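You operate a simulated robot arm through the tools that you are given. There is no shell and no other tool. Be economical: measure what you need, move in short steps, check, and stop when the job is done.

You are at the controls of a simulated robot arm. One attempt, no reset.

## Task
Flour the dough and roll it out to the ring on the board.
Fine: one scoop first; tin shut again, scoop and roller back, no spills. Set down upright: white scoop, pastry roller.
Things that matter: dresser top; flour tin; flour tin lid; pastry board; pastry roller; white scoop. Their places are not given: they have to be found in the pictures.

It is judged by the outcome, as a careful person would: the job done as asked, and still so three seconds after it is handed in. It fails if anything else is knocked over, pushed out of place, dropped, spilled or broken.

## Robot
A 6-joint arm with a two-finger parallel gripper, fixed in place. Base frame: the origin is at the foot of the arm, x ahead of it, y to its left, z up; the work surface is at about z = 0.94. Units: m, rad, N and s.
With the tool pointing down near the work surface it reaches from about 0.32 to 0.7 m from the base axis. Its first joint turns from -2.897 to 2.897 rad. Payload 4.1 kg.
Tool frame: the origin (TCP) lies between the finger pads and is the grasp point; the fingertips stand 0.023 m ahead of it; z points along the fingers, y is the line along which they close. Largest opening 0.094 m; finger width 0.038, thickness 0.01; the body of the gripper, 0.054 by 0.096 m, starts 0.039 m behind the TCP.
Orientation is that of the tool frame in the base frame, as a unit quaternion [w, x, y, z]. With the fingers straight down and closing along the base's y, the tool's x points along the base's -x, its y along +y and its z along -z.

## Interface
- The arm moves only by the tool jog_arm. Its argument "plan" is a list of rows, each an object of numbers (a shift or turn left out is 0, a gripper value left out holds the last): "tx", "ty", "tz": the shift along the base's x, y, z in m; "rx", "ry", "rz": the turn, a rotation vector about the base's x, y, z in rad; "hand": the finger opening in m, from 0 to 0.094. In form: [{"tx": .., "ty": .., "tz": .., "rx": .., "ry": .., "rz": .., "hand": ..}, ...]. A call has 1 to 8 rows; each row is the pose to reach, as a shift and turn from the pose commanded when the call began. A row lasts 0.2 s, in which the tool goes at most 0.05 m and 0.15 rad; a call with a longer step from one row to the next is refused whole, and so is a gripper value outside its range. Where a pose cannot be reached the arm comes as near as it can. A force on the tool above 40 N (or 10 N above the force at the start of the call, whichever is more), or a blocked arm, ends the call early, and 0.2 s more pass. The fingers move at their own pace (about 0.045 m/s each) and stop on an object; they squeeze with about 38 N. The grip force told is the motor's: it shows also when the fingers shut on nothing. Time passes only in rows, and 0.2 s behind the last, so rows that repeat a pose let the fingers close. The reply holds the time, the measured pose of the TCP, the force on the tool along the base axes, the opening and the grip force, in the units named above and with some noise, with the torque about the TCP (base axes, N m) and any sound that the robot's microphone picked up.
- Cameras (640 x 400 px; columns grow to the right, rows downward): "scene" is fixed at [0.4003, -0.5018, 1.5711]; the picture's right is [0.99, 0.10, 0.00], its down [0.05, -0.48, -0.88] and it looks along [-0.09, 0.87, -0.48] (base axes); focal length 321 px, centre (320, 200). "wrist" rides on the gripper at [0.086, 0.016, -0.075] in the tool frame; the picture's right is [-0.18, 0.98, 0.00], its down [-0.58, -0.11, -0.81] and it looks along [-0.79, -0.15, 0.59] (tool axes); focal length 243 px, centre (320, 200).
- camera(camera): a new picture of that camera. It takes no simulated time.
- raise_lower(by): slides the trunk up (or, below 0, down) by that many m; the arm rides with it, the base frame stays. It gives what a move gives, with no picture.
- locate(camera, pixels): for up to 12 pixels [column, row] of the newest picture of that camera ("zoom" is the newest enlarged one), the place [x, y, z] in the base frame of the surface seen there, good to about 0.002 m. It takes no simulated time.
- zoom(camera, box): a new picture of the part [left, top, right, bottom] of that camera's present view, enlarged. It takes no simulated time.
- finish_job(): hands the job in; it is judged then, once.

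Go step by step. Measure first, check grasps and placings, and put right what went wrong. The budget is 80 turns and 54 pictures, counting those below and the enlarged ones. Unless the task says otherwise, let go and move clear before handing in.

The tools are called after ">>>" as a command line: name --argument value ..., lists and objects as JSON in quotes. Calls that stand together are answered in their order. jog_arm: Moves the arm, as the interface text tells. Its arguments: {"type":"object","properties":{"plan":{"type":"array","items":{"type":"object","properties":{"tx":{"type":"number"},"ty":{"type":"number"},"tz":{"type":"number"},"rx":{"type":"number"},"ry":{"type":"number"},"rz":{"type":"number"},"hand":{"type":"number"}}}}},"required":["plan"]} The other tools are called the same way: raise_lower (by) slides the trunk up or down; camera (camera) takes a picture; locate (camera, pixels) gives the place of the surface under pixels of a picture; zoom (camera, box) takes an enlarged picture of a part of a camera's view; finish_job () hands the job in.

At the start:

```text
clock: 0.0
eef_pos: [0.2575, 0.239, 1.3095]
tool_rot: [0.0, 0.0, 1.0, 0.0]
force: [0.3, -0.9, -0.4]
ft_torque: [-0.01, -0.02, 0.03]
finger_gap: 0.0942
grasp_force: 0.1
trunk travel left (down, up): [-0.525, 0.065]
```

scene: 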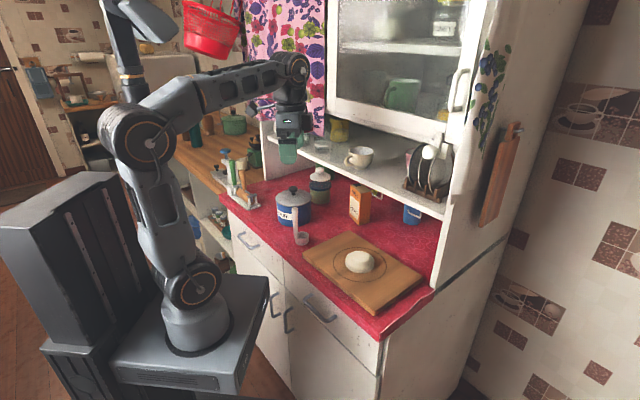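
wrist: 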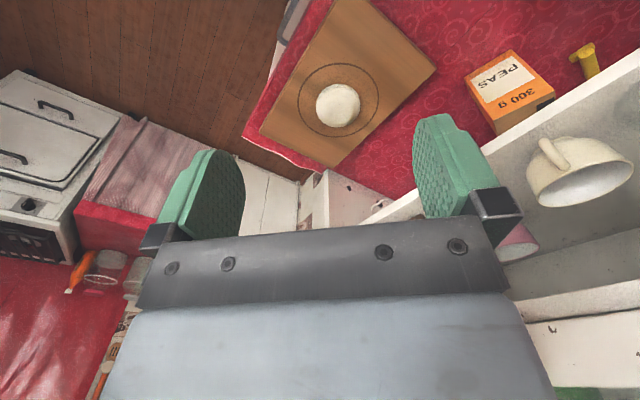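

The scene shows the blue tin near (293,207), a white scoop near (300,237), and the board with dough at (360,262); I don't see the roller yet. I'll zoom in on the work area.

>>> zoom --camera "scene" --box '[220, 140, 460, 320]'

>>> zoom --camera "scene" --box '[220, 140, 340, 250]'

```text
2.22 times, centred on (340, 230) of scene
```

zoom: 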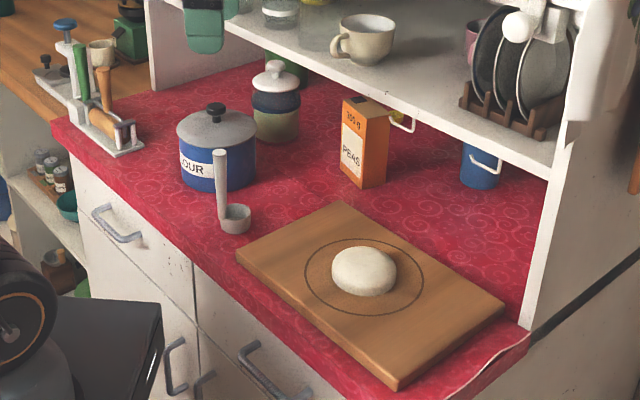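

```text
3.64 times, centred on (280, 195) of scene
```

zoom: 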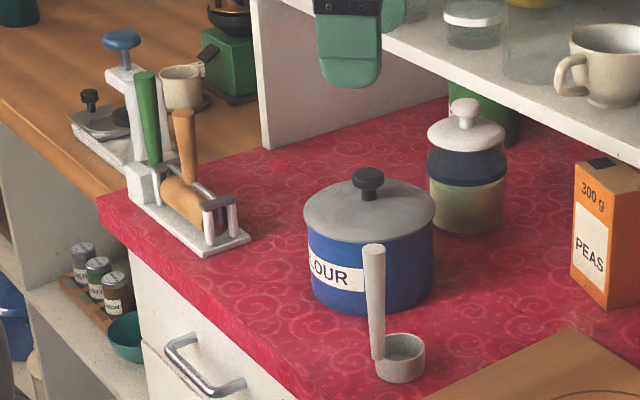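

The stand at the left (zoom 190,200) seems to hold a small wooden roller with an orange handle. I'll zoom closer and measure.

>>> zoom --camera "scene" --box '[225, 145, 275, 215]'

>>> zoom --camera "scene" --box '[265, 175, 325, 255]'

>>> locate --camera "scene" --pixels '[[360, 256], [360, 281], [335, 263], [386, 263], [361, 245], [348, 235], [304, 257], [370, 312], [420, 276], [408, 297], [340, 270], [320, 270]]'

```text
5.71 times, centred on (250, 180) of scene
```

zoom: 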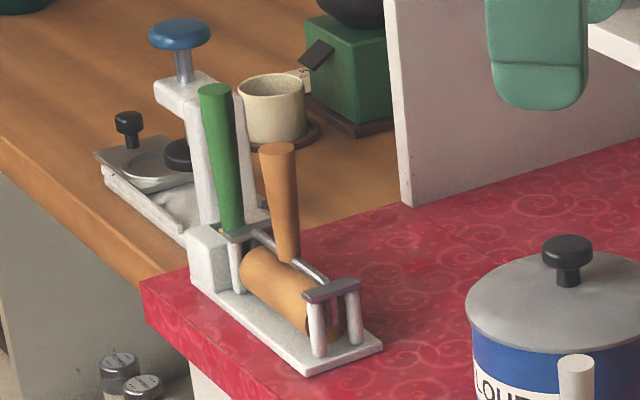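

```text
5.00 times, centred on (295, 215) of scene
```

zoom: 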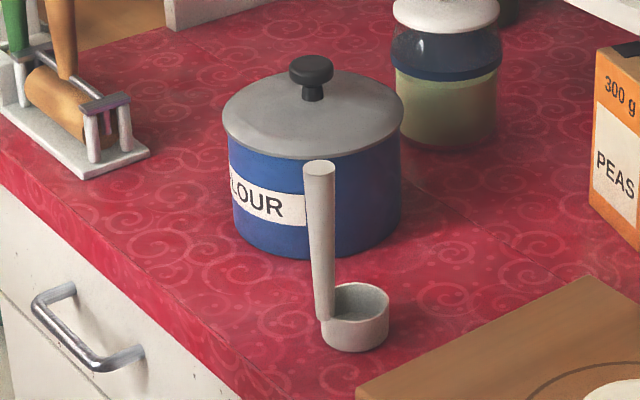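

```text
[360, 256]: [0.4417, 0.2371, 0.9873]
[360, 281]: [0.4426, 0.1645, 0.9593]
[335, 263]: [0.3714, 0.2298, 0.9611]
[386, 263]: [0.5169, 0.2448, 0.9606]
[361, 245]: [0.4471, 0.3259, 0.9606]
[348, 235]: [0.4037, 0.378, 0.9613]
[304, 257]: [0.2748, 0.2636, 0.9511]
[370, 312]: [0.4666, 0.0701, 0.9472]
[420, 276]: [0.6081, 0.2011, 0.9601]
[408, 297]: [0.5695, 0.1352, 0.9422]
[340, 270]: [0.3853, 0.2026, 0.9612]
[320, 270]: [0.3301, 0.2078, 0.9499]
```

Now I'll measure the roller stand, then the scoop and tin.

>>> zoom --camera "scene" --box '[235, 165, 259, 211]'

>>> locate --camera "scene" --pixels '[[242, 160], [244, 180], [249, 172], [250, 188], [246, 195], [252, 196], [251, 206], [254, 203], [240, 191], [247, 208], [253, 206], [232, 190]]'

>>> zoom --camera "scene" --box '[265, 175, 325, 255]'

>>> locate --camera "zoom" --pixels '[[311, 66], [230, 115], [395, 115], [310, 155], [313, 75], [260, 90], [318, 168], [325, 310], [355, 300], [328, 335], [385, 310], [355, 345]]'

```text
8.70 times, centred on (247, 188) of scene
```

zoom: 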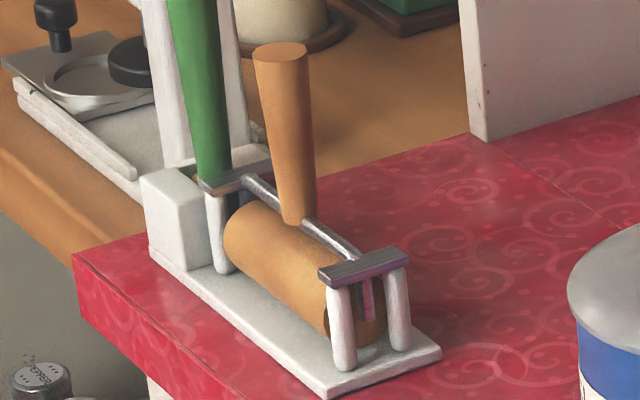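

```text
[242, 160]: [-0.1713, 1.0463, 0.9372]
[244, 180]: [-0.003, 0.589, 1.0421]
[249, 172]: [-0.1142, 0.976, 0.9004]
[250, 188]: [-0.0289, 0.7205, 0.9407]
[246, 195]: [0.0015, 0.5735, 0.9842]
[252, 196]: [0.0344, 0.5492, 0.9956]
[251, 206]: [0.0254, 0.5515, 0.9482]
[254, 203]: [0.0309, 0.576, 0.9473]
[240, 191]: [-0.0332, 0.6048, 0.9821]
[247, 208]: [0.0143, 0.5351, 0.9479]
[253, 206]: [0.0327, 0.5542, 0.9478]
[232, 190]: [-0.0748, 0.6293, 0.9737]
```

```text
5.00 times, centred on (295, 215) of scene
```

zoom: 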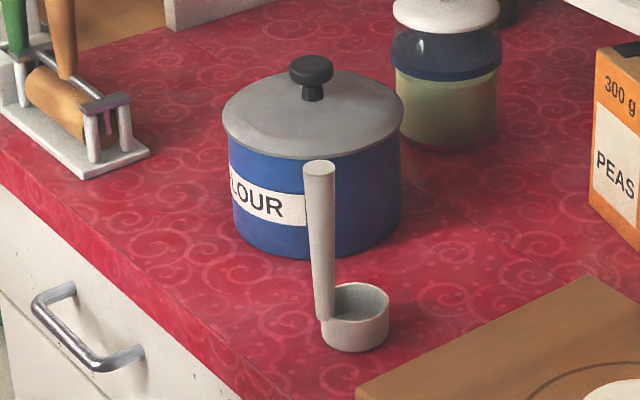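

```text
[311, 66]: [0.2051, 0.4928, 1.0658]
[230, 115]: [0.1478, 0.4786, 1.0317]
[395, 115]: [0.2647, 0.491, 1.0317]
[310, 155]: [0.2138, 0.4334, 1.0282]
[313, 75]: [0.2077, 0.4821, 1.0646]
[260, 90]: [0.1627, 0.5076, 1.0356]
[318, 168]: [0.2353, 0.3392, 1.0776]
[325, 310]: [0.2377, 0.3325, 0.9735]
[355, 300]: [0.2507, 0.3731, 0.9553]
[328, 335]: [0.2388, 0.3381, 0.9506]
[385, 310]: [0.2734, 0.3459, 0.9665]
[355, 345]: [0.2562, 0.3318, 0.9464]
```

Next I'll measure obstacles: shelf edge, jar, peas box, the roller handle and the ring limits.

>>> locate --camera "scene" --pixels '[[308, 152], [375, 185], [440, 218], [320, 178], [320, 200], [310, 188], [359, 186], [355, 220], [368, 220], [300, 247], [265, 200], [330, 225]]'

>>> zoom --camera "scene" --box '[235, 151, 265, 211]'

>>> locate --camera "zoom" --pixels '[[280, 120], [278, 130], [287, 180], [293, 235], [260, 240], [310, 250], [230, 270], [290, 310], [320, 270], [350, 275], [215, 195], [180, 100]]'

>>> zoom --camera "scene" --box '[300, 220, 425, 315]'

```text
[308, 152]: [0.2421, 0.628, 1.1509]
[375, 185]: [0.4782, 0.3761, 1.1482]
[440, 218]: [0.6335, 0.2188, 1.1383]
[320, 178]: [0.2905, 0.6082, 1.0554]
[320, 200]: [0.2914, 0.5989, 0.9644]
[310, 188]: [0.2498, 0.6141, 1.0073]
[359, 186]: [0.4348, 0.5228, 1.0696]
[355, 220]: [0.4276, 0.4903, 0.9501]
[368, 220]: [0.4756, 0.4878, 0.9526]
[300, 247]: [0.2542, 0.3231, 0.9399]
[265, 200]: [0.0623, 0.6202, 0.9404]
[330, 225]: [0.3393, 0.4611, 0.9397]
```

```text
6.67 times, centred on (250, 181) of scene
```

zoom: 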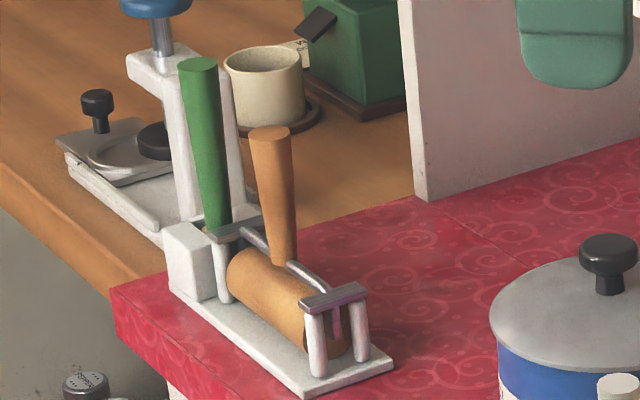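

```text
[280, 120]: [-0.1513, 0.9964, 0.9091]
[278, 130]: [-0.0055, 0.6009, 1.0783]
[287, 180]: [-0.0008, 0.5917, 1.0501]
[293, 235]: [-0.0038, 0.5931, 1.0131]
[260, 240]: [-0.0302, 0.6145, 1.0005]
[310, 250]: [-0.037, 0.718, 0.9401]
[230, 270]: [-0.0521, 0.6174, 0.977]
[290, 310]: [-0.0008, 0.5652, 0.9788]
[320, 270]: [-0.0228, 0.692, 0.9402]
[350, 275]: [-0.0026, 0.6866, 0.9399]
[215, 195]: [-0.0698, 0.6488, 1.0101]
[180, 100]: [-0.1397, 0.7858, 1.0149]
```

```text
4.21 times, centred on (362, 268) of scene
```

zoom: 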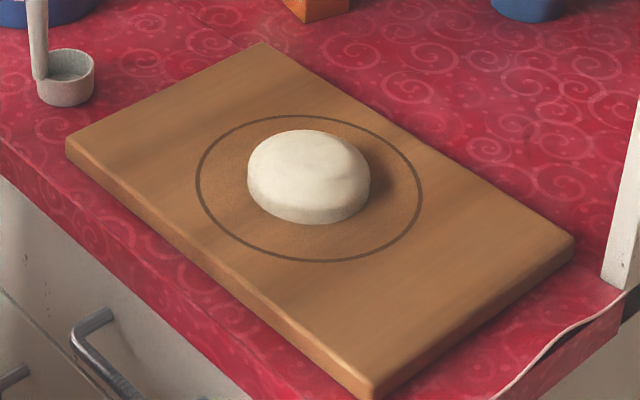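

I'll locate the ring, the dough edges and the board corners precisely.

>>> locate --camera "zoom" --pixels '[[197, 183], [421, 197], [305, 115], [312, 262], [220, 140], [395, 245], [250, 205], [368, 205], [308, 222], [68, 150], [372, 390], [263, 46]]'

>>> camera --camera "wrist"

>>> locate --camera "wrist" --pixels '[[338, 64], [378, 100], [338, 138], [298, 100], [318, 105], [338, 84], [360, 105], [338, 127], [338, 105], [300, 75], [378, 82], [436, 68]]'

```text
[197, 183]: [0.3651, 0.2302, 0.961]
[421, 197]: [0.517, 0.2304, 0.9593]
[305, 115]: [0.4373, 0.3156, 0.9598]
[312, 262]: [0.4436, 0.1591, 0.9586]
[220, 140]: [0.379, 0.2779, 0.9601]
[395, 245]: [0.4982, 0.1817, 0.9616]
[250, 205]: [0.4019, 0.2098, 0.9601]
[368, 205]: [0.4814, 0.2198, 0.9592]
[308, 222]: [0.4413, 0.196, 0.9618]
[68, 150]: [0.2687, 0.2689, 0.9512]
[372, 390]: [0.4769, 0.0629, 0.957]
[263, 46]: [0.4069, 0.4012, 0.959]
```

```text
43 pictures are left
```

wrist: 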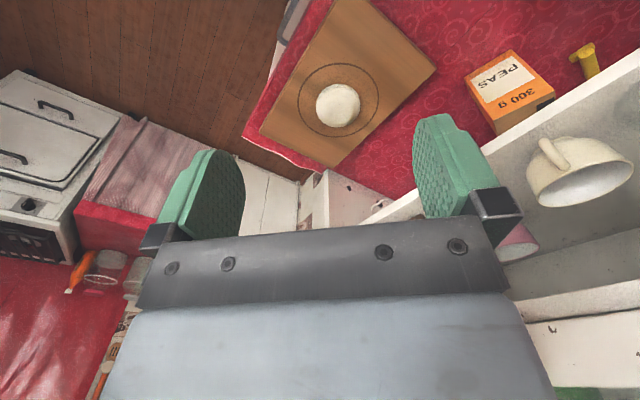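

```text
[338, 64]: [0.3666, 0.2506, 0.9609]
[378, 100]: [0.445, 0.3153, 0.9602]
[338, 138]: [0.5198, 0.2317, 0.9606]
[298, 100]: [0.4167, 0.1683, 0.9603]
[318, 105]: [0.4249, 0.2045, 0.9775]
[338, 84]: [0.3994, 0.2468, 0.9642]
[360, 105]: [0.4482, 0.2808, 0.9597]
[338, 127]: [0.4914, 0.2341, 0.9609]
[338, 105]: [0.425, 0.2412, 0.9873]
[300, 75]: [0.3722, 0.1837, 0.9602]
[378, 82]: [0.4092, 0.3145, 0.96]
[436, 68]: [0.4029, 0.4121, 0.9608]
```

Ring centre ≈ (0.441,0.238), radius ≈ 0.077. The lid knob is ≈ (0.205,0.491), top z 1.067. I'll hover over the tin first.

>>> jog_arm --plan '[{"tx": -0.009, "ty": 0.042, "tz": -0.02, "hand": 0.07}, {"tx": -0.018, "ty": 0.084, "tz": -0.04}, {"tx": -0.027, "ty": 0.126, "tz": -0.06}, {"tx": -0.035, "ty": 0.168, "tz": -0.08}, {"tx": -0.044, "ty": 0.21, "tz": -0.1}, {"tx": -0.0525, "ty": 0.252, "tz": -0.12}, {"tx": -0.0525, "ty": 0.252, "tz": -0.14}, {"tx": -0.0525, "ty": 0.252, "tz": -0.14}]'

>>> camera --camera "wrist"

>>> camera --camera "scene"

```text
clock: 1.3
eef_pos: [0.2128, 0.4402, 1.2105]
tool_rot: [0.001, 0.008, 1.0, -0.004]
force: [-0.3, -10.2, 3.3]
ft_torque: [0.86, -0.14, -0.38]
finger_gap: 0.0699
grasp_force: 0.1
trunk travel left (down, up): [-0.525, 0.065]
stopped in row 6: the force on the tool passed its limit at 88 N (the readings are from after the stop); the commanded pose is now the measured one
```

```text
42 pictures are left
```

wrist: 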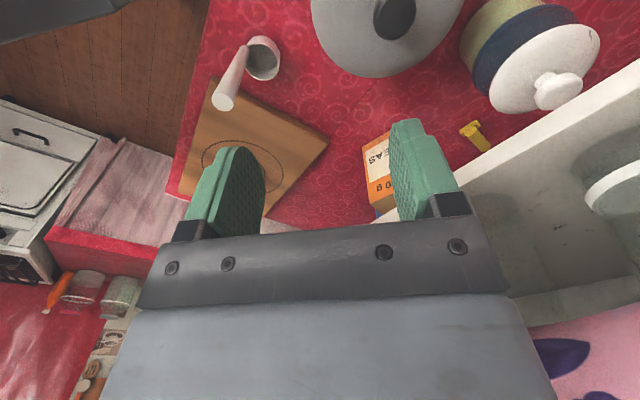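

```text
41 pictures are left
```

scene: 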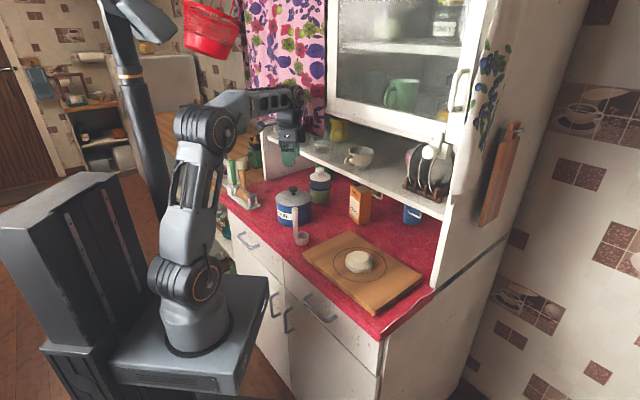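

The move was stopped by contact about 0.08 m above the TCP on the +y side. I'll look at what is near the gripper.

>>> zoom --camera "scene" --box '[230, 60, 350, 180]'

>>> locate --camera "scene" --pixels '[[330, 100], [335, 125], [300, 100], [285, 120], [310, 120], [320, 120], [268, 125], [262, 115], [320, 60], [300, 60], [325, 75], [288, 135]]'

>>> locate --camera "wrist" --pixels '[[590, 300], [560, 390], [600, 390], [540, 330], [510, 205], [600, 120], [620, 200], [635, 350], [560, 260], [395, 15], [340, 60], [245, 85]]'

```text
3.33 times, centred on (290, 120) of scene
```

zoom: 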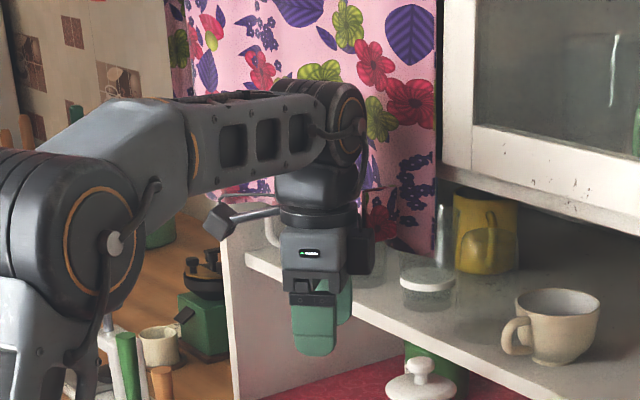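

```text
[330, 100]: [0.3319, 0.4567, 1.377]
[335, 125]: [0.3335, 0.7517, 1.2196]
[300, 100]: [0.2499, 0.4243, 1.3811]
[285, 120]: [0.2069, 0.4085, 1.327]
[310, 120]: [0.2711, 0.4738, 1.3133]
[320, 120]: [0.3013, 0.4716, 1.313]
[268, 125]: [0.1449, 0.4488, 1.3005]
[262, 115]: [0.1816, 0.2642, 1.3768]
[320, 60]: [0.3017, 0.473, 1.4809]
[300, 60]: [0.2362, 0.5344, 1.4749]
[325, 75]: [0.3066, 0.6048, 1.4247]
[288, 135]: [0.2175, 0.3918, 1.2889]
```

```text
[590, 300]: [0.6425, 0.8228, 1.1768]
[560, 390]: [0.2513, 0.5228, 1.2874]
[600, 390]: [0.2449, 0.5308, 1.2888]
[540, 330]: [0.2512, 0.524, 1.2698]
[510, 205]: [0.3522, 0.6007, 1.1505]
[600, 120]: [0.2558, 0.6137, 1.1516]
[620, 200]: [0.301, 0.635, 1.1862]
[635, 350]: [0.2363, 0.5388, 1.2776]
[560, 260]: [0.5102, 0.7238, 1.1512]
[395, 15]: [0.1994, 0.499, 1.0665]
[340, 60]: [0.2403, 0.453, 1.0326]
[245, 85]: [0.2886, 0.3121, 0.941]
```

The curtain hangs in front of the tin at depth ~0.545 and was what I touched. I need its bottom edge height and sideways extent.

>>> locate --camera "zoom" --pixels '[[400, 240], [425, 245], [380, 230], [400, 200], [380, 60], [200, 100], [185, 60], [225, 190], [270, 185], [345, 125], [345, 85], [430, 150]]'

>>> jog_arm --plan '[{"tx": -0.01, "ty": -0.035}, {"tx": -0.02, "ty": -0.08}, {"tx": -0.02, "ty": -0.11, "tz": -0.02}]'

>>> camera --camera "wrist"

>>> camera --camera "scene"

```text
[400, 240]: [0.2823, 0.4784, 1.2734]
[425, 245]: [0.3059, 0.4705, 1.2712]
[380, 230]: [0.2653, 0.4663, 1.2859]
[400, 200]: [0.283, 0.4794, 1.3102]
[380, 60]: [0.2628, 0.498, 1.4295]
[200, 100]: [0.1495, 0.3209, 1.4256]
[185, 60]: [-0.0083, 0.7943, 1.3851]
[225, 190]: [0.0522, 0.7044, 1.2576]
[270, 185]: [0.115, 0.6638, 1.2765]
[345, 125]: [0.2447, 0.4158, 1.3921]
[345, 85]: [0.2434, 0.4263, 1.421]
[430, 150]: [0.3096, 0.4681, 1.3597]
```

```text
clock: 2.1
eef_pos: [0.1922, 0.3327, 1.1883]
tool_rot: [0.0, 0.007, 1.0, -0.005]
force: [0.4, -0.5, -0.6]
ft_torque: [-0.01, 0.01, 0.0]
finger_gap: 0.0699
grasp_force: 0.2
trunk travel left (down, up): [-0.525, 0.065]
```

```text
39 pictures are left
```

wrist: 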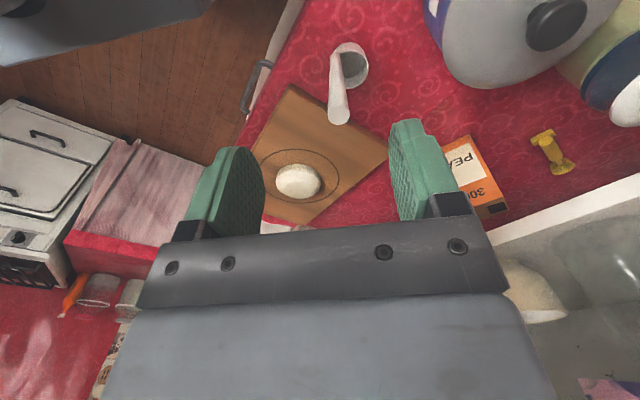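

```text
38 pictures are left
```

scene: 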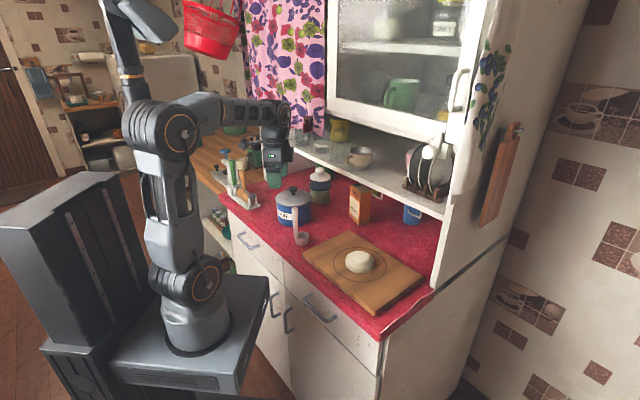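

Curtain bottom is ≈ z 1.265 at depth ≈ 0.52–0.545, so I must work low and lean the wrist back. I'll yaw so the fingers close along the dresser's width, then tilt.

>>> jog_arm --plan '[{"rz": 0.14}, {"rz": 0.28}, {"rz": 0.42}, {"rz": 0.56}, {"rz": 0.69}, {"rz": 0.76}, {"rz": 0.76}]'

>>> jog_arm --plan '[{"rx": 0.1, "ry": -0.1, "tz": -0.02}, {"rx": 0.207, "ry": -0.219, "tz": -0.04}, {"rx": 0.207, "ry": -0.219, "tz": -0.06}]'

>>> camera --camera "wrist"

```text
clock: 3.7
eef_pos: [0.193, 0.3349, 1.1881]
tool_rot: [0.003, -0.365, 0.931, -0.006]
force: [-0.2, 0.3, 0.5]
ft_torque: [-0.03, 0.01, -0.03]
finger_gap: 0.0701
grasp_force: 0.1
trunk travel left (down, up): [-0.525, 0.065]
```

```text
refused: row 2 steps farther than a row can; nothing moved
```

```text
37 pictures are left
```

wrist: 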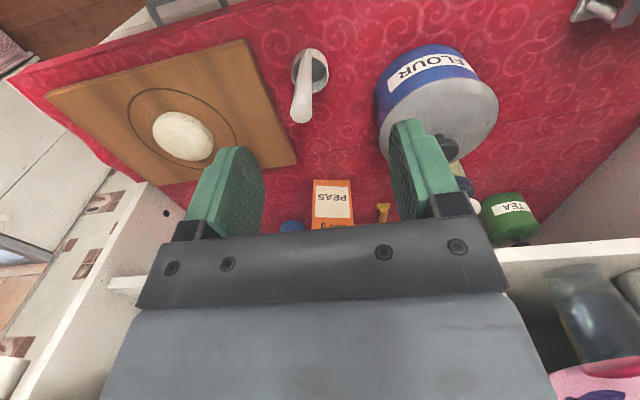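

The yaw is done; now I'll tilt in smaller steps and measure the lid, knob and scoop from this picture.

>>> locate --camera "wrist" --pixels '[[425, 85], [478, 82], [497, 110], [450, 150], [385, 125], [440, 120], [300, 110], [308, 85], [312, 52], [327, 70], [295, 70], [312, 70]]'

>>> jog_arm --plan '[{"rx": 0.1, "ry": -0.1, "tz": -0.02}, {"rx": 0.2, "ry": -0.2, "tz": -0.04}, {"rx": 0.2, "ry": -0.2, "tz": -0.06}]'

>>> camera --camera "wrist"

```text
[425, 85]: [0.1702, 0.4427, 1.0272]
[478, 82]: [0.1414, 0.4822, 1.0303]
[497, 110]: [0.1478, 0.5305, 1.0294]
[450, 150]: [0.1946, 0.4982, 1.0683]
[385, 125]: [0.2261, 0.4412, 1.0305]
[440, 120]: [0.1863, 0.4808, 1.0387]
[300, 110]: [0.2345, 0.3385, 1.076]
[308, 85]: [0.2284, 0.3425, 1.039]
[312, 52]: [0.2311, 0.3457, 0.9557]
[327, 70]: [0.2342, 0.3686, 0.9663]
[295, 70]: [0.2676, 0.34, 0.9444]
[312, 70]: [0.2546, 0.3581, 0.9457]
```

```text
clock: 4.5
eef_pos: [0.1925, 0.3346, 1.1289]
tool_rot: [0.131, -0.36, 0.922, 0.05]
force: [-0.4, 0.5, 0.2]
ft_torque: [0.0, 0.0, 0.03]
finger_gap: 0.0703
grasp_force: 0.1
trunk travel left (down, up): [-0.525, 0.065]
```

```text
36 pictures are left
```

wrist: 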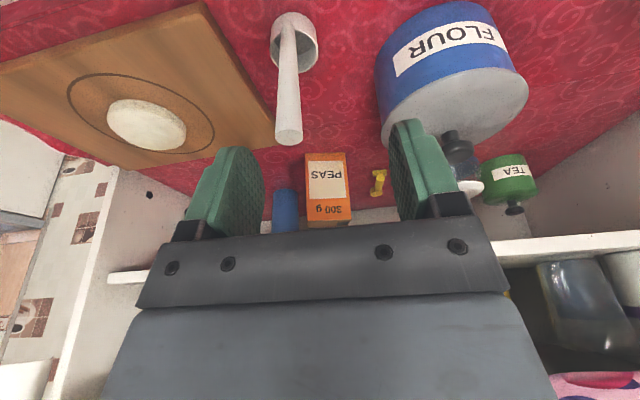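

The tilt is good (tool leaning back 0.28 rad). The rim fit puts the knob at ≈ (0.201,0.4965), top 1.068, so I'll move over it low and check.

>>> jog_arm --plan '[{"tx": 0.002, "ty": 0.04, "tz": -0.01}, {"tx": 0.004, "ty": 0.08, "tz": -0.02}, {"tx": 0.006, "ty": 0.12, "tz": -0.02}, {"tx": 0.0085, "ty": 0.15, "tz": -0.02}, {"tx": 0.0085, "ty": 0.162, "tz": -0.022}, {"tx": 0.0085, "ty": 0.162, "tz": -0.022}]'

>>> camera --camera "wrist"

>>> zoom --camera "scene" --box '[230, 110, 350, 220]'

```text
clock: 5.9
eef_pos: [0.2014, 0.4963, 1.1064]
tool_rot: [0.132, -0.36, 0.922, 0.052]
force: [-0.5, 0.7, -0.3]
ft_torque: [0.01, -0.02, 0.0]
finger_gap: 0.0699
grasp_force: 0.1
trunk travel left (down, up): [-0.525, 0.065]
```

```text
35 pictures are left
```

wrist: 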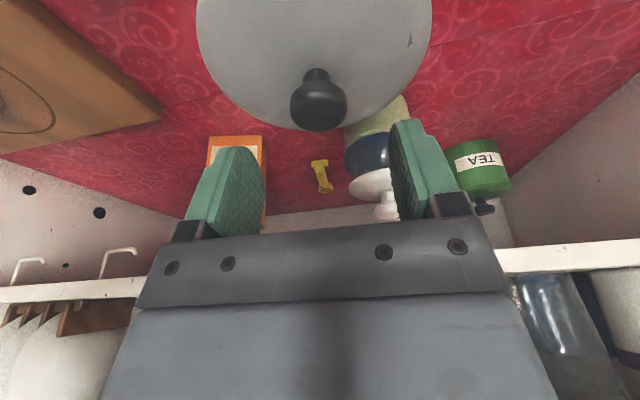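

```text
3.64 times, centred on (290, 165) of scene
```

zoom: 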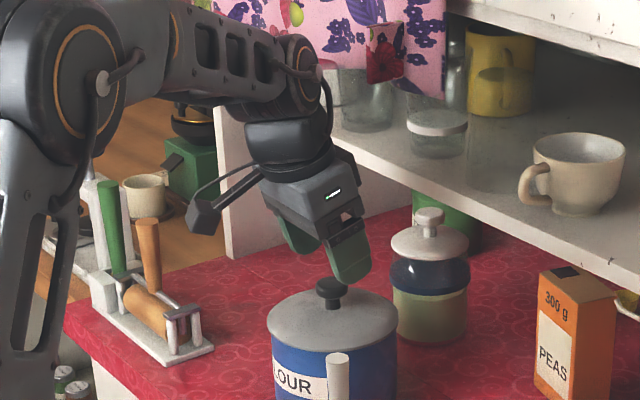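

The knob at wrist (318,105) is centred between the fingers. I'll check its place, then descend.

>>> locate --camera "wrist" --pixels '[[318, 100], [318, 122], [295, 105], [343, 105], [318, 75], [270, 80]]'

>>> jog_arm --plan '[{"tz": -0.02}, {"tz": -0.038}, {"tz": -0.038}, {"tz": -0.038, "hand": 0.0}, {"tz": -0.038, "hand": 0.0}, {"tz": -0.038, "hand": 0.0}, {"tz": -0.038, "hand": 0.0}]'

```text
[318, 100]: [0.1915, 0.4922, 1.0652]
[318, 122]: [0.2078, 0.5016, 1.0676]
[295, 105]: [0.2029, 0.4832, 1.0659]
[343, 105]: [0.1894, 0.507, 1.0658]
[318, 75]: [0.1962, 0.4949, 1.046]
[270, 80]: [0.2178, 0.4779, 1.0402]
```

```text
clock: 7.5
eef_pos: [0.2028, 0.4954, 1.0684]
tool_rot: [0.131, -0.361, 0.922, 0.051]
force: [0.5, 0.2, 0.0]
ft_torque: [-0.03, 0.02, -0.02]
finger_gap: 0.0305
grasp_force: 38.5
trunk travel left (down, up): [-0.525, 0.065]
```

Knob gripped (opening 0.0305). I'll lift straight up and check the lid and the tin.

>>> jog_arm --plan '[{"tz": 0.01}, {"tz": 0.025}, {"tz": 0.045}, {"tz": 0.045}]'

>>> zoom --camera "scene" --box '[230, 110, 350, 250]'

```text
clock: 8.5
eef_pos: [0.2031, 0.4963, 1.1146]
tool_rot: [0.131, -0.361, 0.922, 0.051]
force: [0.1, 1.1, -0.3]
ft_torque: [0.02, 0.0, 0.03]
finger_gap: 0.0303
grasp_force: 38.4
trunk travel left (down, up): [-0.525, 0.065]
```

```text
2.86 times, centred on (290, 180) of scene
```

zoom: 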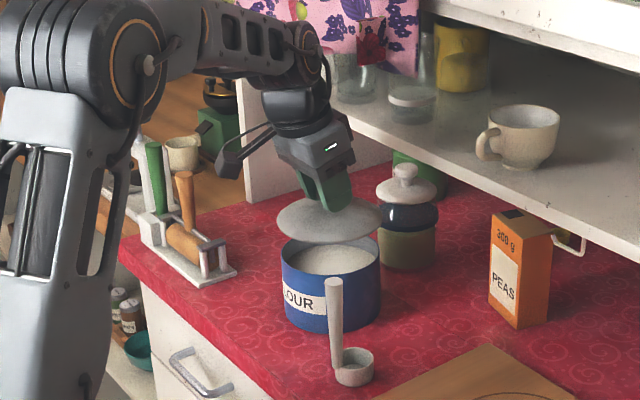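

The lid is off and clear of the rim; flour fills the tin. I'll measure flour and rim, and move the lid to the free spot (0.322,0.431).

>>> locate --camera "zoom" --pixels '[[335, 262], [310, 265], [360, 262], [284, 258], [379, 256], [330, 280], [330, 283], [330, 325], [283, 220], [380, 215], [320, 238], [320, 330]]'

>>> jog_arm --plan '[{"tx": 0.035, "ty": -0.018}, {"tx": 0.075, "ty": -0.04}, {"tx": 0.119, "ty": -0.0645}, {"tx": 0.119, "ty": -0.0645, "tz": -0.04}, {"tx": 0.119, "ty": -0.0645, "tz": -0.08}, {"tx": 0.119, "ty": -0.0645, "tz": -0.1}, {"tx": 0.119, "ty": -0.0645, "tz": -0.1}]'

>>> camera --camera "scene"

```text
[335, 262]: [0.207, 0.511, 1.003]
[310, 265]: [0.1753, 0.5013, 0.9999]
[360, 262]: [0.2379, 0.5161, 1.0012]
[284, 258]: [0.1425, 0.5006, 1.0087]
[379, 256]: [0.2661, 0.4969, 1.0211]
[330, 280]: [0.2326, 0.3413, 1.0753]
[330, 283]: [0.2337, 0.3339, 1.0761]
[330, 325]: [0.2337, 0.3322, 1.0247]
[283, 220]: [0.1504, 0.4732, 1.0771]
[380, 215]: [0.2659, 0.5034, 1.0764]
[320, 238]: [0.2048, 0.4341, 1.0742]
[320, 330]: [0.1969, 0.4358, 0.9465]
```

```text
refused: row 3 steps farther than a row can; nothing moved
```

```text
32 pictures are left
```

scene: 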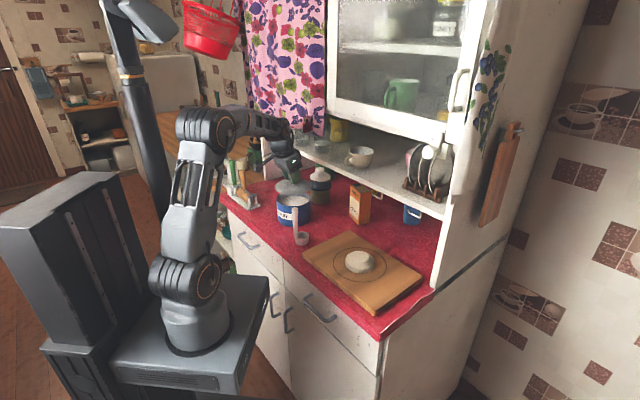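

Flour level is z ≈ 1.002, rim ≈ 1.025. The lid move was refused for step size, so I'll redo it in smaller steps.

>>> jog_arm --plan '[{"tx": 0.03, "ty": -0.016}, {"tx": 0.06, "ty": -0.032}, {"tx": 0.09, "ty": -0.048}, {"tx": 0.119, "ty": -0.0645}, {"tx": 0.119, "ty": -0.0645, "tz": -0.04}, {"tx": 0.119, "ty": -0.0645, "tz": -0.08}, {"tx": 0.119, "ty": -0.0645, "tz": -0.11}, {"tx": 0.119, "ty": -0.0645, "tz": -0.11}]'

>>> zoom --camera "scene" --box '[240, 140, 400, 270]'

```text
clock: 10.3
eef_pos: [0.3205, 0.4308, 1.0046]
tool_rot: [0.131, -0.36, 0.922, 0.052]
force: [0.2, 0.3, -0.8]
ft_torque: [0.0, 0.03, -0.01]
finger_gap: 0.0298
grasp_force: 38.1
trunk travel left (down, up): [-0.525, 0.065]
```

```text
3.08 times, centred on (320, 205) of scene
```

zoom: 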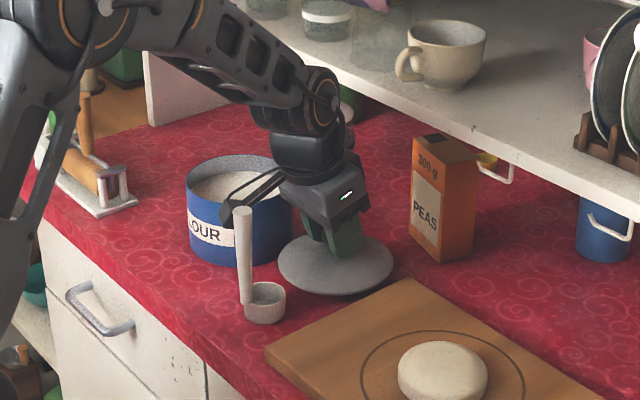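

The wrist camera head is ~3 cm from the scoop handle top but clears it on a straight descent. I'll lower the last ~2 cm gently.

>>> jog_arm --plan '[{"tz": -0.008}, {"tz": -0.012}, {"tz": -0.015}, {"tz": -0.018}, {"tz": -0.018}]'

>>> zoom --camera "scene" --box '[270, 180, 360, 260]'

```text
clock: 11.5
eef_pos: [0.3201, 0.4315, 0.9899]
tool_rot: [0.134, -0.36, 0.921, 0.054]
force: [-0.4, -0.6, 26.3]
ft_torque: [0.01, -0.05, -0.1]
finger_gap: 0.0303
grasp_force: 38.4
trunk travel left (down, up): [-0.525, 0.065]
```

```text
5.00 times, centred on (315, 220) of scene
```

zoom: 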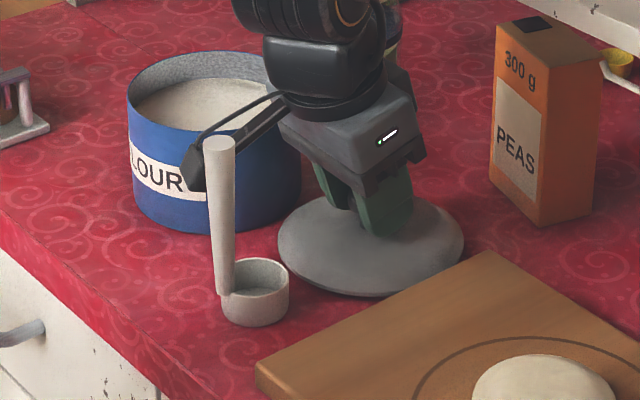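

The lid is on the counter (26 N). I'll ease off, release, and rise straight up.

>>> jog_arm --plan '[{"tz": 0.002, "hand": 0.06}, {"tz": 0.002, "hand": 0.06}, {"tz": 0.002, "hand": 0.06}, {"tz": 0.03, "hand": 0.06}, {"tz": 0.075}, {"tz": 0.12}, {"tz": 0.16}, {"tz": 0.16}]'

>>> camera --camera "wrist"

>>> zoom --camera "scene" --box '[250, 170, 380, 270]'

```text
clock: 13.2
eef_pos: [0.2998, 0.3944, 1.0846]
tool_rot: [0.063, -0.365, 0.929, -0.004]
force: [2.0, 0.6, 0.1]
ft_torque: [-0.03, 0.1, -0.03]
finger_gap: 0.0601
grasp_force: 0.1
trunk travel left (down, up): [-0.525, 0.065]
stopped in row 8: the arm was blocked; the commanded pose is now the measured one
```

```text
29 pictures are left
```

wrist: 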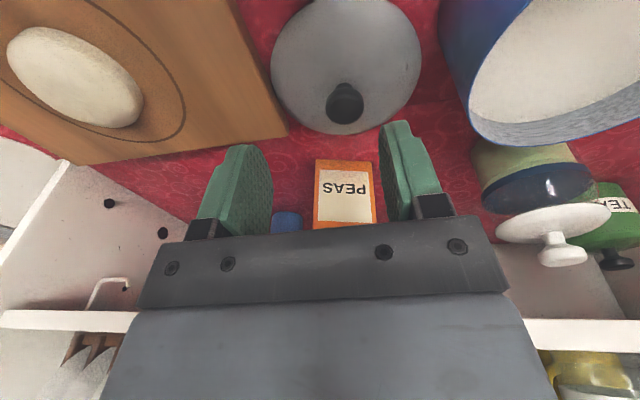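

```text
4.00 times, centred on (315, 220) of scene
```

zoom: 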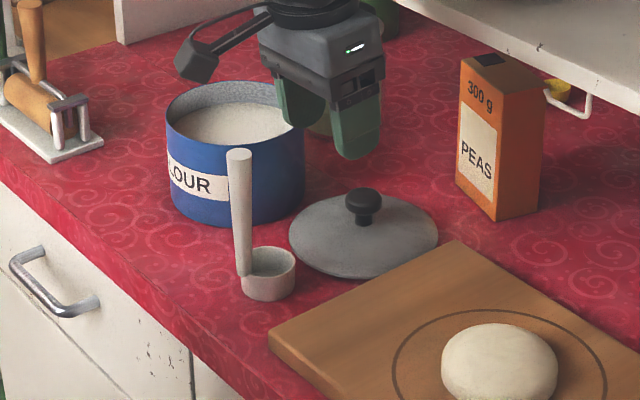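

The lid sits safely, but the wrist was blocked on the way up, probably under the shelf or curtain. I'll look at the whole scene before moving.

>>> zoom --camera "scene" --box '[200, 60, 380, 220]'

```text
2.50 times, centred on (290, 140) of scene
```

zoom: 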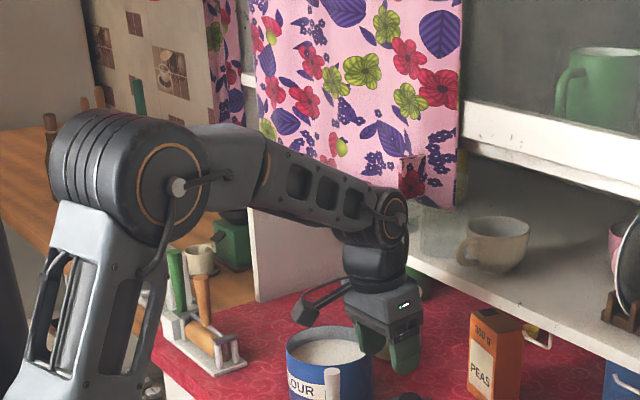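

Likely the wrist top touched the curtain's lower corner. I'll ease back toward the front slightly, rise above the scoop handle, then withdraw over it.

>>> jog_arm --plan '[{"tx": -0.02, "ty": -0.02}, {"tx": -0.022, "ty": -0.021, "tz": 0.03}, {"tx": -0.022, "ty": -0.021, "tz": 0.065}, {"tx": -0.05, "ty": -0.05, "tz": 0.075}, {"tx": -0.08, "ty": -0.08, "tz": 0.075}, {"tx": -0.11, "ty": -0.11, "tz": 0.075}, {"tx": -0.13, "ty": -0.13, "tz": 0.075}, {"tx": -0.13, "ty": -0.13, "tz": 0.075}]'

```text
clock: 15.0
eef_pos: [0.1709, 0.2645, 1.1535]
tool_rot: [0.061, -0.366, 0.929, -0.005]
force: [-0.4, -0.2, -0.2]
ft_torque: [0.01, 0.01, 0.01]
finger_gap: 0.0599
grasp_force: 0.0
trunk travel left (down, up): [-0.525, 0.065]
```

Clear. Now I'll level the small side lean and tilt the tool toward horizontal (pointing into the dresser), so the scoop can later be tipped by rolling the wrist.

>>> jog_arm --plan '[{"rx": 0.039, "ry": 0.037}, {"rx": 0.039, "ry": 0.037}]'

>>> jog_arm --plan '[{"rx": 0.096, "ry": -0.102}, {"rx": 0.193, "ry": -0.203}, {"rx": 0.29, "ry": -0.304}, {"rx": 0.386, "ry": -0.406}, {"rx": 0.483, "ry": -0.508}, {"rx": 0.58, "ry": -0.61}, {"rx": 0.676, "ry": -0.711}, {"rx": 0.676, "ry": -0.711}]'

>>> camera --camera "wrist"

>>> camera --camera "scene"

```text
clock: 15.6
eef_pos: [0.1714, 0.2648, 1.1533]
tool_rot: [0.051, -0.364, 0.93, 0.019]
force: [-0.3, 0.0, 0.7]
ft_torque: [0.01, 0.01, 0.03]
finger_gap: 0.06
grasp_force: 0.1
trunk travel left (down, up): [-0.525, 0.065]
```

```text
clock: 17.4
eef_pos: [0.1695, 0.2992, 1.183]
tool_rot: [0.48, -0.313, 0.797, 0.194]
force: [-0.9, 0.4, -0.6]
ft_torque: [0.0, 0.0, 0.03]
finger_gap: 0.0598
grasp_force: 0.1
out of reach, approached as far as the arm can: row 6, 7, 8
trunk travel left (down, up): [-0.525, 0.065]
```

```text
26 pictures are left
```

wrist: 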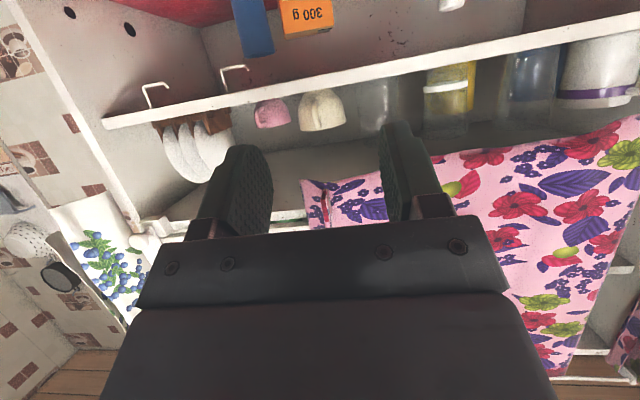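

```text
25 pictures are left
```

scene: 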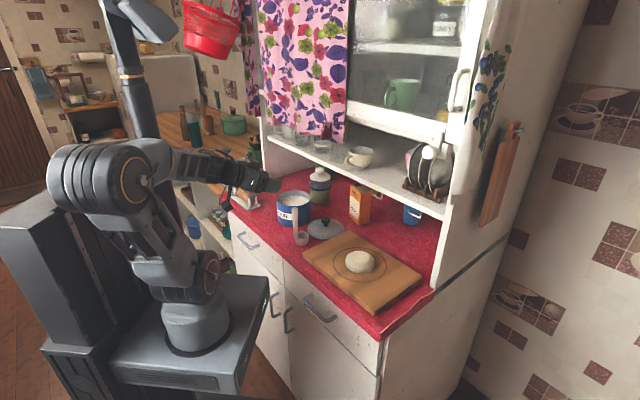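

The tilt reached 62° but was limited by closeness to the base. Also, the curtain's right edge is now at column ~347 instead of ~326, so I dragged it while moving the lid; I'll need to put that right later. Lowering the trunk should bring this pose to scoop-handle height.

>>> raise_lower --by -0.12

>>> camera --camera "wrist"

```text
clock: 18.9
eef_pos: [0.1688, 0.2989, 1.0633]
tool_rot: [0.479, -0.311, 0.797, 0.194]
force: [0.1, -0.4, 0.1]
ft_torque: [0.02, 0.01, 0.03]
finger_gap: 0.0599
grasp_force: 0.1
trunk travel left (down, up): [-0.405, 0.185]
```

```text
24 pictures are left
```

wrist: 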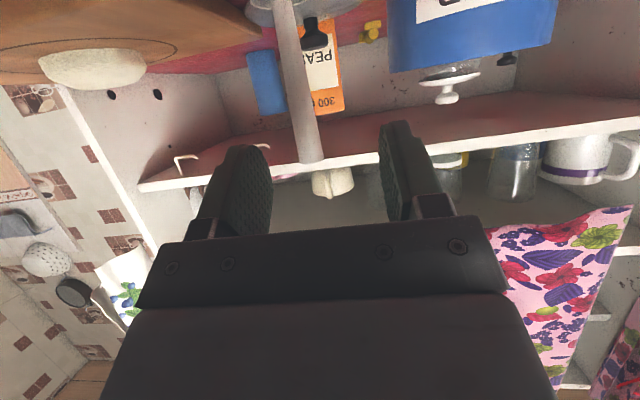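

The handle (wrist 312,155 top to 280,0) is nearly centred between the fingers. I'll locate it.

>>> locate --camera "wrist" --pixels '[[311, 150], [305, 120], [299, 90], [293, 60], [287, 30], [282, 8], [265, 12], [300, 12]]'

```text
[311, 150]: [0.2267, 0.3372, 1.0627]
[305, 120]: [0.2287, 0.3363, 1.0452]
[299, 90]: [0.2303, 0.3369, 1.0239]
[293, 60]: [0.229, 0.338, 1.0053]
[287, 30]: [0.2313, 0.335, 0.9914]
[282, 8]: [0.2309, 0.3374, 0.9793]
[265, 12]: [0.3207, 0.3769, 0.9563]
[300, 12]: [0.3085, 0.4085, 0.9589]
```

The handle axis is ≈ (0.234,0.342). I'll step halfway first, since the last commanded pose was out of reach.

>>> jog_arm --plan '[{"tx": 0.016, "ty": 0.011, "tz": 0.0}, {"tx": 0.03, "ty": 0.02, "tz": 0.0}, {"tx": 0.03, "ty": 0.02, "tz": 0.0}]'

```text
clock: 19.7
eef_pos: [0.1996, 0.3194, 1.0643]
tool_rot: [0.48, -0.312, 0.797, 0.194]
force: [-0.5, -0.5, -0.3]
ft_torque: [0.04, -0.04, 0.0]
finger_gap: 0.0602
grasp_force: 0.0
trunk travel left (down, up): [-0.405, 0.185]
```

It tracks well. Now I'll go the rest of the way and close on the handle.

>>> jog_arm --plan '[{"tx": 0.017, "ty": 0.011, "tz": -0.003}, {"tx": 0.0345, "ty": 0.0225, "tz": -0.006}, {"tx": 0.0345, "ty": 0.0225, "tz": -0.006}, {"tx": 0.0345, "ty": 0.0225, "tz": -0.006, "hand": 0}, {"tx": 0.0345, "ty": 0.0225, "tz": -0.006}, {"tx": 0.0345, "ty": 0.0225, "tz": -0.006}, {"tx": 0.0345, "ty": 0.0225, "tz": -0.006}]'

>>> zoom --camera "scene" --box '[230, 150, 370, 260]'

```text
clock: 21.3
eef_pos: [0.2336, 0.34, 1.0588]
tool_rot: [0.48, -0.311, 0.797, 0.194]
force: [0.3, 0.2, 0.8]
ft_torque: [0.01, -0.06, 0.02]
finger_gap: 0.0198
grasp_force: 37.5
trunk travel left (down, up): [-0.405, 0.185]
```

```text
3.64 times, centred on (300, 205) of scene
```

zoom: 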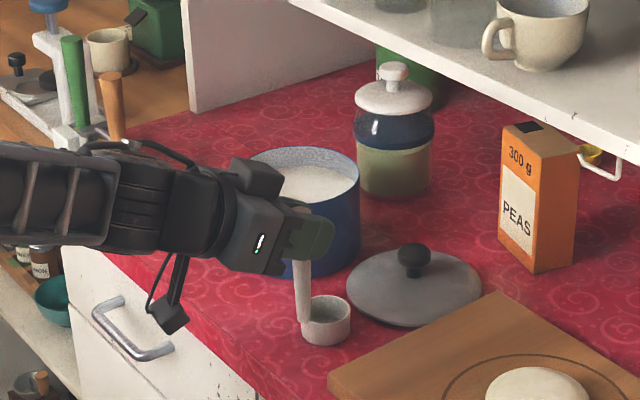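

The handle is gripped (opening 0.0198) with the scoop still upright. I'll lift it 0.11 and carry it over the tin.

>>> jog_arm --plan '[{"tz": 0.02}, {"tz": 0.05}, {"tz": 0.085}, {"tz": 0.11}, {"tx": -0.012, "ty": 0.035, "tz": 0.11}, {"tx": -0.025, "ty": 0.072, "tz": 0.11}, {"tx": -0.037, "ty": 0.108, "tz": 0.11}, {"tx": -0.0486, "ty": 0.14, "tz": 0.11}]'

>>> camera --camera "scene"

>>> zoom --camera "scene" --box '[230, 140, 350, 240]'

```text
clock: 23.1
eef_pos: [0.1844, 0.4816, 1.1677]
tool_rot: [0.479, -0.313, 0.797, 0.194]
force: [-0.3, -0.6, -0.3]
ft_torque: [-0.04, 0.02, 0.01]
finger_gap: 0.0196
grasp_force: 37.4
trunk travel left (down, up): [-0.405, 0.185]
```

```text
22 pictures are left
```

scene: 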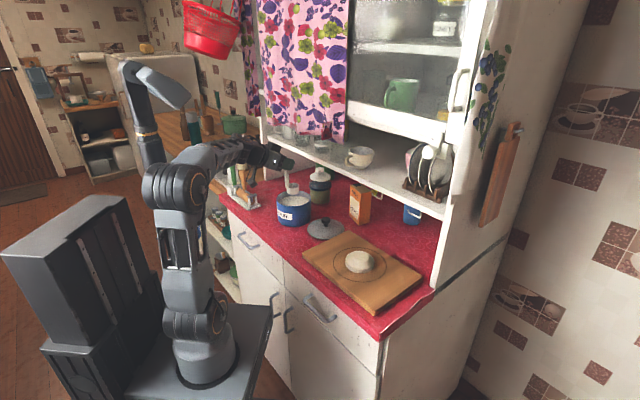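

```text
4.00 times, centred on (290, 190) of scene
```

zoom: 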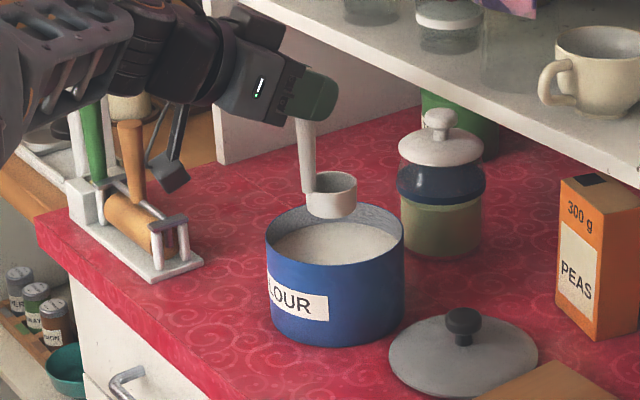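

The cup (zoom 330,195) is centred over the flour. I'll dip it straight down until the cup rim is under the flour.

>>> jog_arm --plan '[{"tz": -0.03}, {"tz": -0.05}, {"tz": -0.06}, {"tz": -0.07}, {"tz": -0.078}, {"tz": -0.086}, {"tz": -0.086}]'

>>> zoom --camera "scene" --box '[250, 150, 340, 230]'

```text
clock: 24.7
eef_pos: [0.186, 0.4813, 1.0816]
tool_rot: [0.48, -0.312, 0.797, 0.194]
force: [0.1, -0.4, -0.4]
ft_torque: [0.0, 0.0, -0.01]
finger_gap: 0.0196
grasp_force: 38.1
trunk travel left (down, up): [-0.405, 0.185]
```

```text
5.00 times, centred on (295, 190) of scene
```

zoom: 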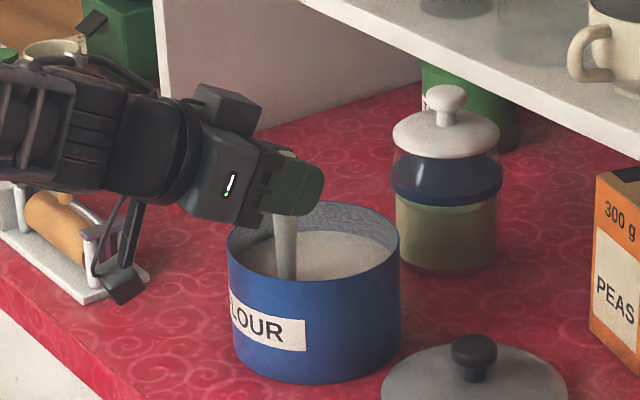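

The cup is submerged. I'll lift slowly and look for flour in it.

>>> jog_arm --plan '[{"tz": 0.012}, {"tz": 0.025}, {"tz": 0.04}, {"tz": 0.055}, {"tz": 0.07}, {"tz": 0.085}, {"tz": 0.1}, {"tz": 0.1}]'

>>> zoom --camera "scene" --box '[260, 150, 330, 220]'

```text
clock: 26.5
eef_pos: [0.1853, 0.4823, 1.1826]
tool_rot: [0.479, -0.313, 0.797, 0.194]
force: [0.1, 0.0, -0.1]
ft_torque: [-0.02, 0.01, -0.04]
finger_gap: 0.0197
grasp_force: 38.3
trunk travel left (down, up): [-0.405, 0.185]
```

```text
5.71 times, centred on (295, 185) of scene
```

zoom: 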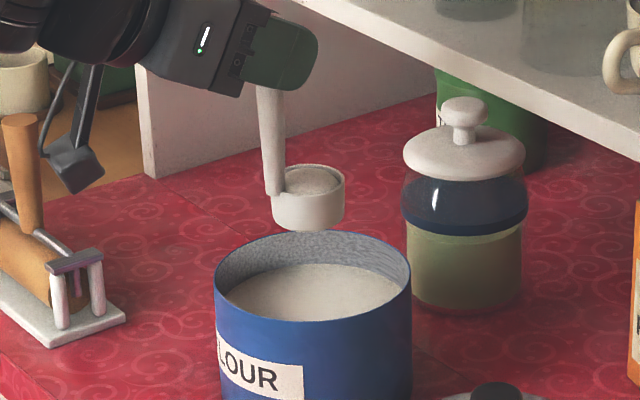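

The cup is level and full with nothing spilled. I'll carry it smoothly, keeping it upright, to over the dough.

>>> jog_arm --plan '[{"tx": 0.01, "ty": -0.011}, {"tx": 0.025, "ty": -0.027}, {"tx": 0.043, "ty": -0.045}, {"tx": 0.061, "ty": -0.064}, {"tx": 0.079, "ty": -0.083}, {"tx": 0.097, "ty": -0.102}, {"tx": 0.112, "ty": -0.118}, {"tx": 0.1212, "ty": -0.1288}]'

>>> jog_arm --plan '[{"tx": 0.01, "ty": -0.011}, {"tx": 0.025, "ty": -0.027}, {"tx": 0.043, "ty": -0.045}, {"tx": 0.061, "ty": -0.064, "tz": -0.005}, {"tx": 0.079, "ty": -0.083, "tz": -0.01}, {"tx": 0.097, "ty": -0.102, "tz": -0.02}, {"tx": 0.112, "ty": -0.118, "tz": -0.03}, {"tx": 0.1212, "ty": -0.1288, "tz": -0.035}]'

>>> zoom --camera "scene" --box '[270, 170, 430, 310]'

```text
clock: 28.3
eef_pos: [0.3056, 0.3524, 1.1826]
tool_rot: [0.48, -0.312, 0.796, 0.195]
force: [0.3, 0.1, -1.1]
ft_torque: [-0.02, 0.02, -0.03]
finger_gap: 0.0196
grasp_force: 38.0
trunk travel left (down, up): [-0.405, 0.185]
```

```text
clock: 30.1
eef_pos: [0.4276, 0.2228, 1.148]
tool_rot: [0.48, -0.313, 0.796, 0.195]
force: [0.6, -0.2, -0.4]
ft_torque: [-0.02, 0.02, -0.06]
finger_gap: 0.0197
grasp_force: 38.0
trunk travel left (down, up): [-0.405, 0.185]
```

```text
2.86 times, centred on (350, 240) of scene
```

zoom: 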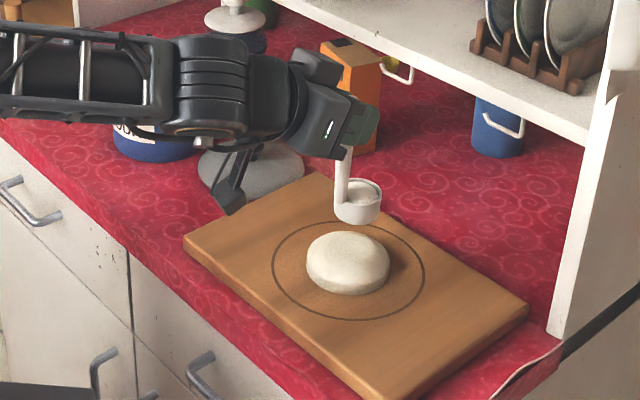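

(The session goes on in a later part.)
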